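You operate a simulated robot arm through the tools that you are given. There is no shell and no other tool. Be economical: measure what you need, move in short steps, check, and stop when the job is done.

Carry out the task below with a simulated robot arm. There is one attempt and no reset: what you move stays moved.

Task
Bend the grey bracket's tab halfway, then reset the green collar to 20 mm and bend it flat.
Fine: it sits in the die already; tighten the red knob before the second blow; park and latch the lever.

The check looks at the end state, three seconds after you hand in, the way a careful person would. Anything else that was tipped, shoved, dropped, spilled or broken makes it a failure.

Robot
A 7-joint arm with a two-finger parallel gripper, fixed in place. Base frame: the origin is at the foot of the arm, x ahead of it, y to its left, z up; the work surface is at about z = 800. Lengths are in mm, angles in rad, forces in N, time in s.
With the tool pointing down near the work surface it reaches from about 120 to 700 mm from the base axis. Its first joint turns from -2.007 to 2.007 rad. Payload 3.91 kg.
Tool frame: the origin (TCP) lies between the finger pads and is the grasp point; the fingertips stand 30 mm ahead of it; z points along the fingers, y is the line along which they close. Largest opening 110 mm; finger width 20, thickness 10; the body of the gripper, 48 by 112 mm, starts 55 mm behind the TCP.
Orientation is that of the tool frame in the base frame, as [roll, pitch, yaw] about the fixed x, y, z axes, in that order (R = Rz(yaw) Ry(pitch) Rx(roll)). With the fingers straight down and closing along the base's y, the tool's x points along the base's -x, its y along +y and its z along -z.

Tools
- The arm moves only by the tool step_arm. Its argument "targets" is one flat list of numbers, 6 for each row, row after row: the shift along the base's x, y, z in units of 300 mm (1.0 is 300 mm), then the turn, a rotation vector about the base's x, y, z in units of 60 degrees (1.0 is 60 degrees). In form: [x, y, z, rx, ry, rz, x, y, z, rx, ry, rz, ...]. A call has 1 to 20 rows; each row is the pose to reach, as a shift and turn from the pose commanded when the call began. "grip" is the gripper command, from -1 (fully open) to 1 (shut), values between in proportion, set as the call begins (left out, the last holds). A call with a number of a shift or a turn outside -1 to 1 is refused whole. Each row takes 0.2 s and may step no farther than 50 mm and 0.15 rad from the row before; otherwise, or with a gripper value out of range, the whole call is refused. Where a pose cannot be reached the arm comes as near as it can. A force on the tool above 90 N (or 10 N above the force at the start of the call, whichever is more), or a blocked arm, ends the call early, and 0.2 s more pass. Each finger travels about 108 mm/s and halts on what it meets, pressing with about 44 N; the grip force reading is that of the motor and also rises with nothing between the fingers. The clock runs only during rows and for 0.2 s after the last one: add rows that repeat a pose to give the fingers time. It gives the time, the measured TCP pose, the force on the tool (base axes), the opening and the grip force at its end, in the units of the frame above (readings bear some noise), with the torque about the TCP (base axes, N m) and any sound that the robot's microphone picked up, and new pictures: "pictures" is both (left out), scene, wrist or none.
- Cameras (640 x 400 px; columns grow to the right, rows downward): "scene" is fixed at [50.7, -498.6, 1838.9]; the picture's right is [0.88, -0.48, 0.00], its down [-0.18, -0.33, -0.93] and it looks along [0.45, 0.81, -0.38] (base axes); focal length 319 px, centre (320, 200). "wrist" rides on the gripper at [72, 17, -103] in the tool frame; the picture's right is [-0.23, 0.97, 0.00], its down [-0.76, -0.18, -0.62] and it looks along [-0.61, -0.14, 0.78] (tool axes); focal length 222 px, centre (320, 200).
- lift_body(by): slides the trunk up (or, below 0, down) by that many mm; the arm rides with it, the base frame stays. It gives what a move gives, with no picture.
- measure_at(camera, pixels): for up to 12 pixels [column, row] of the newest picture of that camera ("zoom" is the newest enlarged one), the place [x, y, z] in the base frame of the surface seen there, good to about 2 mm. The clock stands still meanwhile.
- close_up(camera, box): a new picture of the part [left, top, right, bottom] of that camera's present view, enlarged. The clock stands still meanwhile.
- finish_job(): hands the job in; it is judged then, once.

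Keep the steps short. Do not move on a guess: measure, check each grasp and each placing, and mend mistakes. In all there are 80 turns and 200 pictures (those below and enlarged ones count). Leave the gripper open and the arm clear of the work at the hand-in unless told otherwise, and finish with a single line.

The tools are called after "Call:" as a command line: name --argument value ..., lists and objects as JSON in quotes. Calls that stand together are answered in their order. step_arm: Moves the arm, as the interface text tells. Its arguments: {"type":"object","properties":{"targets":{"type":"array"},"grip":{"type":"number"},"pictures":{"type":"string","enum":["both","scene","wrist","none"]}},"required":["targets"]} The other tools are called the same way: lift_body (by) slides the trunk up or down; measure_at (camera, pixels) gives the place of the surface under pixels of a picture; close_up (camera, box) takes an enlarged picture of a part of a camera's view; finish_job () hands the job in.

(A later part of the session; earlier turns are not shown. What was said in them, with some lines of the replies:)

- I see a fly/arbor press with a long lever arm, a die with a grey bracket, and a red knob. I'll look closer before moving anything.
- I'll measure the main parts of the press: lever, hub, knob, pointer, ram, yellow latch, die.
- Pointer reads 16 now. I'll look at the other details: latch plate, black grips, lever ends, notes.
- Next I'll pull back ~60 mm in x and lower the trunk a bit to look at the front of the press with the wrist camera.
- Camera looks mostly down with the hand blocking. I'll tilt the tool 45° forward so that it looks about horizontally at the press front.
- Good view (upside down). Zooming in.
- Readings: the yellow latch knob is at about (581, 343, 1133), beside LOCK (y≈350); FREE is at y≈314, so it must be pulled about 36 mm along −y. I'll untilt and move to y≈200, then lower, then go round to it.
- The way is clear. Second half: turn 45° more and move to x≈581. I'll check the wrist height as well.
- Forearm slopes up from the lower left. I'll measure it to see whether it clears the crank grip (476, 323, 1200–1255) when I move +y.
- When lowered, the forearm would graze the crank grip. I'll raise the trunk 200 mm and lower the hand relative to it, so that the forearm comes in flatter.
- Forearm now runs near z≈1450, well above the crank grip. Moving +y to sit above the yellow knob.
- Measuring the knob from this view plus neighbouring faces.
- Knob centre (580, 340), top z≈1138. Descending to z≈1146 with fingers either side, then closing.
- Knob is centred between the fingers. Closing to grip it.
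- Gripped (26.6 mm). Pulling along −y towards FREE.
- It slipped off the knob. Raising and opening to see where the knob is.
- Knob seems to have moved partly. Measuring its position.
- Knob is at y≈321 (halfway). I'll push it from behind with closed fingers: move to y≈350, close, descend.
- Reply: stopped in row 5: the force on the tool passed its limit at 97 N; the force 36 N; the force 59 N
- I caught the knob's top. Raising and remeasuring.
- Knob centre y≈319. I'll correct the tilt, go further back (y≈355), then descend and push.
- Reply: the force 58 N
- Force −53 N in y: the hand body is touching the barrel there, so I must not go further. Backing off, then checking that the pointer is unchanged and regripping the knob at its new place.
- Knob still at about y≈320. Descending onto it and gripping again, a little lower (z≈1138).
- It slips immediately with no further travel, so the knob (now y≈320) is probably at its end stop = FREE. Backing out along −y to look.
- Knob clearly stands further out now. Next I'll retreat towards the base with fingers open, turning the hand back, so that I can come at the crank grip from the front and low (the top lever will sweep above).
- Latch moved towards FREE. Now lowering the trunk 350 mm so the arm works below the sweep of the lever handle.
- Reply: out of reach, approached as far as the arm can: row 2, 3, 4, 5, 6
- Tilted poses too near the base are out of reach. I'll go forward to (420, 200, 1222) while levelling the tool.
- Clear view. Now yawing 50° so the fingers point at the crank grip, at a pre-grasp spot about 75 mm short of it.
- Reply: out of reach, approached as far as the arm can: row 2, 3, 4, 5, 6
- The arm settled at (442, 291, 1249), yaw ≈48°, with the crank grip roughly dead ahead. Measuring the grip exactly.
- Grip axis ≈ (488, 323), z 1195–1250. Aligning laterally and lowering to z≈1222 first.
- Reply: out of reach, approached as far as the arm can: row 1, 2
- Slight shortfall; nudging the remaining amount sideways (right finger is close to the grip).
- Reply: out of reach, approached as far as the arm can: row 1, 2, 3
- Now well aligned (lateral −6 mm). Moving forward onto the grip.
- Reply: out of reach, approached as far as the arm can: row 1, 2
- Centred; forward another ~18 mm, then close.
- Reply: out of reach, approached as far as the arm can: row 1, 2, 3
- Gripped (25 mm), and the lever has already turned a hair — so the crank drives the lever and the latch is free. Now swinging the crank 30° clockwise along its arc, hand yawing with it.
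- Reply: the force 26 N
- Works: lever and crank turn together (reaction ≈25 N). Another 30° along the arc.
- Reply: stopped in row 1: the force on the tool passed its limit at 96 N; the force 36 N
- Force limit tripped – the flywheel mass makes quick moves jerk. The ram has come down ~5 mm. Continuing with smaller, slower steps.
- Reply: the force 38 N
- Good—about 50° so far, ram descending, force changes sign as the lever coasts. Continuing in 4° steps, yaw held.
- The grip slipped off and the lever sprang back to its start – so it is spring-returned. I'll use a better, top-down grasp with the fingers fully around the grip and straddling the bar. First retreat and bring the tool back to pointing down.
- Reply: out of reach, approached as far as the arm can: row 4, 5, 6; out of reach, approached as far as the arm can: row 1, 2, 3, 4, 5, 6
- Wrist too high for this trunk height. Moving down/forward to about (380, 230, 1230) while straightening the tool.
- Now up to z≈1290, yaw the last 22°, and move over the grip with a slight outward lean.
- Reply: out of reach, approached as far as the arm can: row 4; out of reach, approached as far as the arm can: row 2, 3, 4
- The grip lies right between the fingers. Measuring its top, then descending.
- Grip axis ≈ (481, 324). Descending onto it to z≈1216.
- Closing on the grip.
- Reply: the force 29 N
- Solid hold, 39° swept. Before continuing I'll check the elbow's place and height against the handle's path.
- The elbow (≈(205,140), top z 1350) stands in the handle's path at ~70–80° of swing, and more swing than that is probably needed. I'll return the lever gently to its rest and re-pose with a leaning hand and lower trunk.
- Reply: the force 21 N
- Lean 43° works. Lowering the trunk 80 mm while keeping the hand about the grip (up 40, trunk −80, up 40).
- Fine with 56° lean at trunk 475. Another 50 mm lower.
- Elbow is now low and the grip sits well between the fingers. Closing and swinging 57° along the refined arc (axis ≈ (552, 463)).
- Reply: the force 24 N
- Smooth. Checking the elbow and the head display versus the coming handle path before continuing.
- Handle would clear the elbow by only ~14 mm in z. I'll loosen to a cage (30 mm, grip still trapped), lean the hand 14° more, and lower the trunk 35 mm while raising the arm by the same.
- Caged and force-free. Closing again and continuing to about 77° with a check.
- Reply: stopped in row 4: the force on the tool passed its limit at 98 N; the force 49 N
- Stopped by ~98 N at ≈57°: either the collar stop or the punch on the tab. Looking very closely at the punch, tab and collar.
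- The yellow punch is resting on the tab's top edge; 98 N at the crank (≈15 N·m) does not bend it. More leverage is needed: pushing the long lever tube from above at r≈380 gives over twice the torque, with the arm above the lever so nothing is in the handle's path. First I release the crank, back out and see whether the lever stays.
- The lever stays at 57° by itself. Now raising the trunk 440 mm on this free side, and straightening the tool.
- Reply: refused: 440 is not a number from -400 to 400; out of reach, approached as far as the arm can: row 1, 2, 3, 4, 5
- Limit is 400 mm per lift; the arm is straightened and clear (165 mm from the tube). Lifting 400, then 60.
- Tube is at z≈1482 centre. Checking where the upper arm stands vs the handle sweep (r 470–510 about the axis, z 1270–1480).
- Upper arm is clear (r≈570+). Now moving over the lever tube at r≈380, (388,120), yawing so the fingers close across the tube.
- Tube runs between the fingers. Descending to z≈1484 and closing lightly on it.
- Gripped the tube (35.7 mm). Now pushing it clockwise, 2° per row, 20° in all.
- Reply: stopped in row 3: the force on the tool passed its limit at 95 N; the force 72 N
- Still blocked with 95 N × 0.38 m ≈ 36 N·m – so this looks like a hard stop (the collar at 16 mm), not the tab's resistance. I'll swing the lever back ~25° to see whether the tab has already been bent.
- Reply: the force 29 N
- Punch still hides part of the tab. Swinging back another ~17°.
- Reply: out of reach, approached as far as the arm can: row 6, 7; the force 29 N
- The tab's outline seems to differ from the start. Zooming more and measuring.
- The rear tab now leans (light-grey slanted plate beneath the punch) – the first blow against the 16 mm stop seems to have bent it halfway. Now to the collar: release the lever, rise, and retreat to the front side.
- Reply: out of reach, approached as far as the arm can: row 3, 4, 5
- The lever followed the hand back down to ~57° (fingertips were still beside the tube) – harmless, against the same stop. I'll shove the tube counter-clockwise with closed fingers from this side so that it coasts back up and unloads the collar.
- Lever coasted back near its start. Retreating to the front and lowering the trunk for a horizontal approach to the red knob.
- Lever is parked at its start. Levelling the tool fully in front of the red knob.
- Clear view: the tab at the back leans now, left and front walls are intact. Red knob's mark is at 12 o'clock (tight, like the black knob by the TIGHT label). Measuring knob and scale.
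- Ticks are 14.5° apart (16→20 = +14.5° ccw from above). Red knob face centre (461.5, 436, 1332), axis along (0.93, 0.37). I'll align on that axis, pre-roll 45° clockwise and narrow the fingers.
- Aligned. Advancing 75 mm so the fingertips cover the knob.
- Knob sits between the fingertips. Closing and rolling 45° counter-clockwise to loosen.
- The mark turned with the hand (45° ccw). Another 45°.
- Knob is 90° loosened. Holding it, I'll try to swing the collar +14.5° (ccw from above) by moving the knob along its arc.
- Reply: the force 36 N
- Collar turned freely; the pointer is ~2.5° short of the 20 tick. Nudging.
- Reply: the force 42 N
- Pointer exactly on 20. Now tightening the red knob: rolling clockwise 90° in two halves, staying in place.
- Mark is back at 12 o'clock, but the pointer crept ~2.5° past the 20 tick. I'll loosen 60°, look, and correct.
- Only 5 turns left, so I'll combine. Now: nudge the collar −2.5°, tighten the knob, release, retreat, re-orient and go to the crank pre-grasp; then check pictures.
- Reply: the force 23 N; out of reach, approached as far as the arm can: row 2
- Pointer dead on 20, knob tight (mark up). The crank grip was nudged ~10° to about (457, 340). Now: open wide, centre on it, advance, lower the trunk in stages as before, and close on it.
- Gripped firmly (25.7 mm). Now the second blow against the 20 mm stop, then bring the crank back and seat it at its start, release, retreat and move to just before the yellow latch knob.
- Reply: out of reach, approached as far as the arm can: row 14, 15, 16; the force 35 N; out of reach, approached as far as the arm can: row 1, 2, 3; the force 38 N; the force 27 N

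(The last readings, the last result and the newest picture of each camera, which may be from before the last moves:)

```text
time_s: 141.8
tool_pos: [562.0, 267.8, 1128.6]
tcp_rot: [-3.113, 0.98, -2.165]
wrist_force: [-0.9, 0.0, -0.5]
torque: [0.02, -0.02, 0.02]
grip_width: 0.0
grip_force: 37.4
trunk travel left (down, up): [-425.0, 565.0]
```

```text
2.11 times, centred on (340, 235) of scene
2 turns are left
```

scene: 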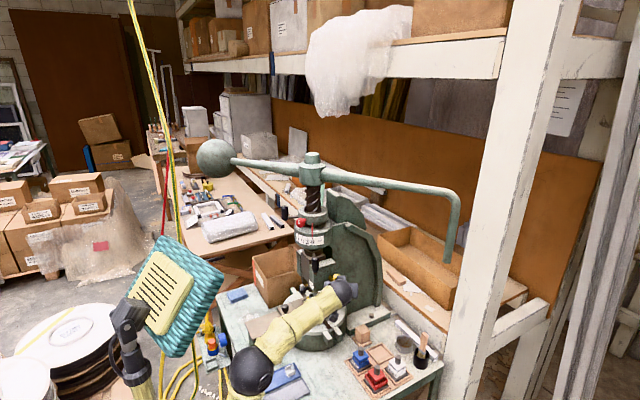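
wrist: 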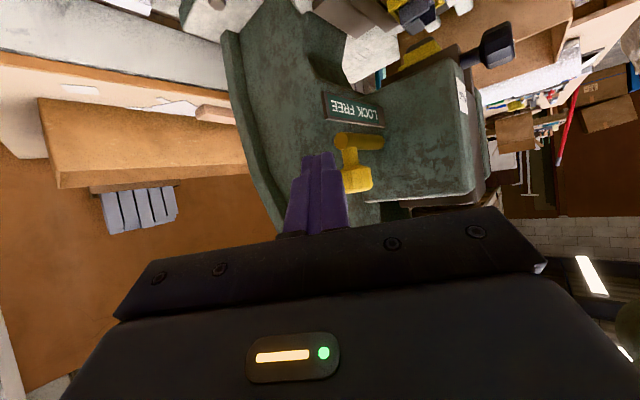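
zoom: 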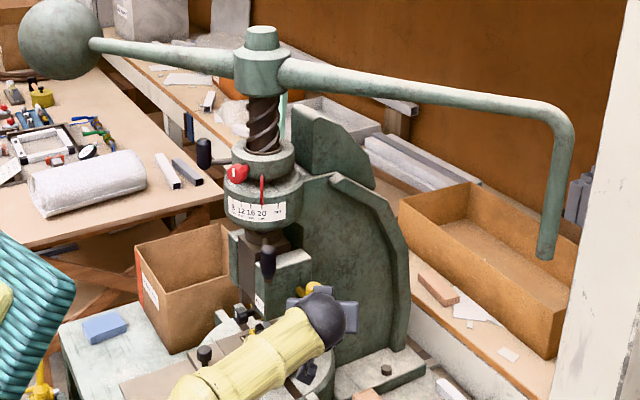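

The stroke reached ≈72° (the 20 mm stop), lever is back at its parked position. Now raising the tip to knob height, pushing the yellow knob along +y to LOCK, then retreating, opening and lifting clear for a check.

Call:
step_arm --targets '[0.005, -0.05, 0.03, 0, 0, 0, 0.013, -0.05, 0.06, 0, 0, 0, 0.013, -0.01, 0.06, 0, 0, 0, 0.013, 0.03, 0.06, 0, 0, 0, 0.013, 0.065, 0.06, 0, 0, 0, 0.013, 0.1, 0.06, 0, 0, 0, 0.013, 0.13, 0.06, 0, 0, 0, 0.013, 0.155, 0.06, 0, 0, 0, 0.013, 0.175, 0.06, 0, 0, 0, 0.013, 0.175, 0.06, 0, 0, 0]' --pictures "none"

Call:
close_up --camera "wrist" --box '[220, 40, 440, 230]'

Call:
step_arm --targets '[0, -0.08, 0, 0, 0, 0, 0, -0.2, 0, 0, 0, 0, -0.03, -0.34, 0.02, 0, 0, 0, -0.12, -0.45, 0.04, 0, 0, 0, -0.26, -0.5, 0.06, 0, 0, 0, -0.4, -0.53, 0.08, 0, 0, 0]' --pictures "none"

Call:
lift_body --by 300

Call:
step_arm --targets '[0, 0, 0, 0, 0, 0, -0.05, -0.03, 0, 0, 0, 0, -0.1, -0.05, 0, 0, 0, 0]' --grip -1 --pictures "both"

Call:
close_up --camera "scene" --box '[304, 282, 324, 304]'

Call:
close_up --camera "scene" --box '[315, 262, 350, 300]'

Call:
close_up --camera "scene" --box '[200, 140, 480, 330]'

Call:
measure_at --camera "scene" --pixels '[[335, 276], [447, 258], [315, 262], [318, 262], [315, 256]]'

```text
time_s: 144.0
tool_pos: [564.6, 308.4, 1149.6]
tcp_rot: [-3.109, 0.98, -2.17]
wrist_force: [-21.0, -57.7, -10.4]
torque: [-1.08, 0.4, 0.14]
grip_width: 0.0
grip_force: 37.6
trunk travel left (down, up): [-425.0, 565.0]
```

```text
2.11 times, centred on (330, 135) of wrist
```

zoom: 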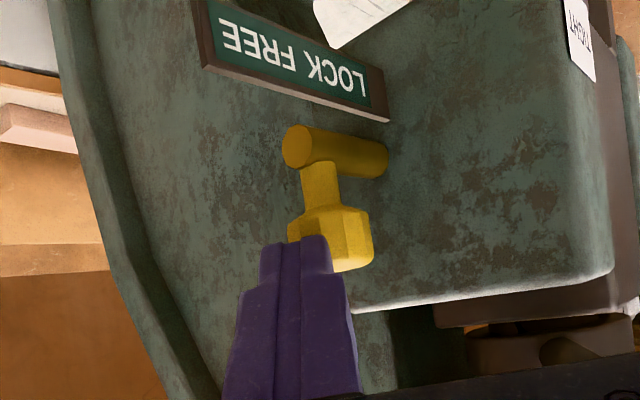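

```text
time_s: 145.4
tool_pos: [443.0, 162.7, 1172.4]
tcp_rot: [-3.111, 0.979, -2.163]
wrist_force: [0.5, 0.6, -0.5]
torque: [-0.01, 0.0, -0.01]
grip_width: 0.3
grip_force: 37.6
trunk travel left (down, up): [-425.0, 565.0]
```

```text
time_s: 148.4
tool_pos: [442.6, 160.7, 1470.9]
tcp_rot: [-3.111, 0.978, -2.162]
wrist_force: [-0.6, -0.2, -0.8]
torque: [-0.03, 0.01, -0.01]
grip_width: 0.1
grip_force: 37.4
trunk travel left (down, up): [-725.0, 265.0]
```

```text
time_s: 149.2
tool_pos: [413.9, 146.3, 1471.2]
tcp_rot: [-3.112, 0.98, -2.163]
wrist_force: [0.1, 0.6, -0.3]
torque: [-0.01, 0.0, 0.01]
grip_width: 109.9
grip_force: 0.0
trunk travel left (down, up): [-725.0, 265.0]
```

scene: 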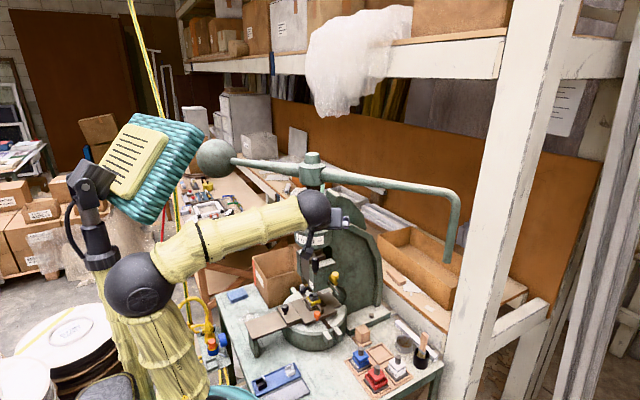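
wrist: 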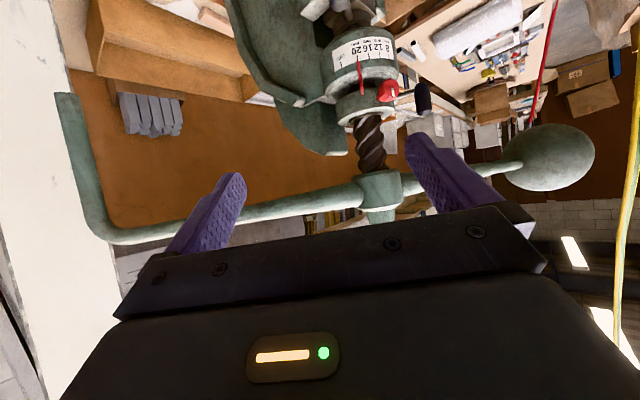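

```text
16.00 times, centred on (314, 293) of scene
```

zoom: 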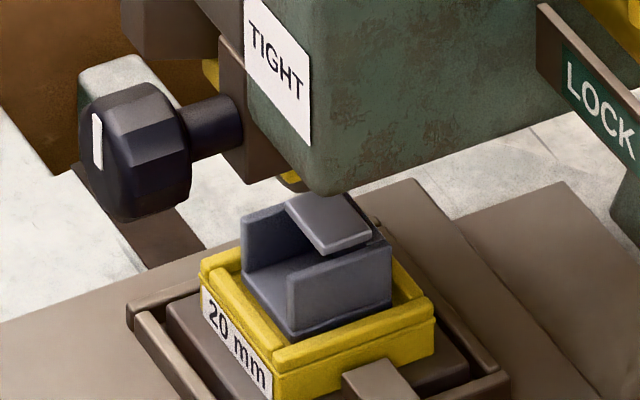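

```text
10.53 times, centred on (332, 281) of scene
```

zoom: 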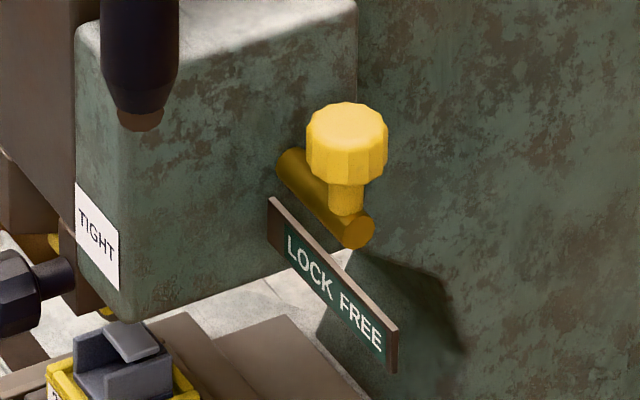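

```text
2.11 times, centred on (340, 235) of scene
```

zoom: 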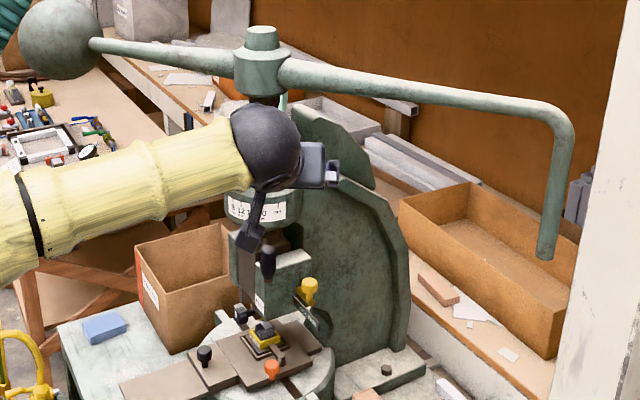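

```text
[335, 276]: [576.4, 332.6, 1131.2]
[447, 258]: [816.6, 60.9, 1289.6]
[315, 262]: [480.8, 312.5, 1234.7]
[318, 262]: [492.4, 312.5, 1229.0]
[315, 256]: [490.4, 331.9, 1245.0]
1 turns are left
```

The tab is folded flat over the bracket. The collar pointer is on 20 and the red knob's mark is back at tight. The lever is at its start position and the yellow latch is back at LOCK. The gripper is open and the arm is clear, so I am handing in.

Call:
finish_job

```text
The job is handed in.
```

The bracket's tab was bent halfway at 16 mm, then flat with the collar at 20 mm and the red knob tightened, and the lever is parked and latched at LOCK.
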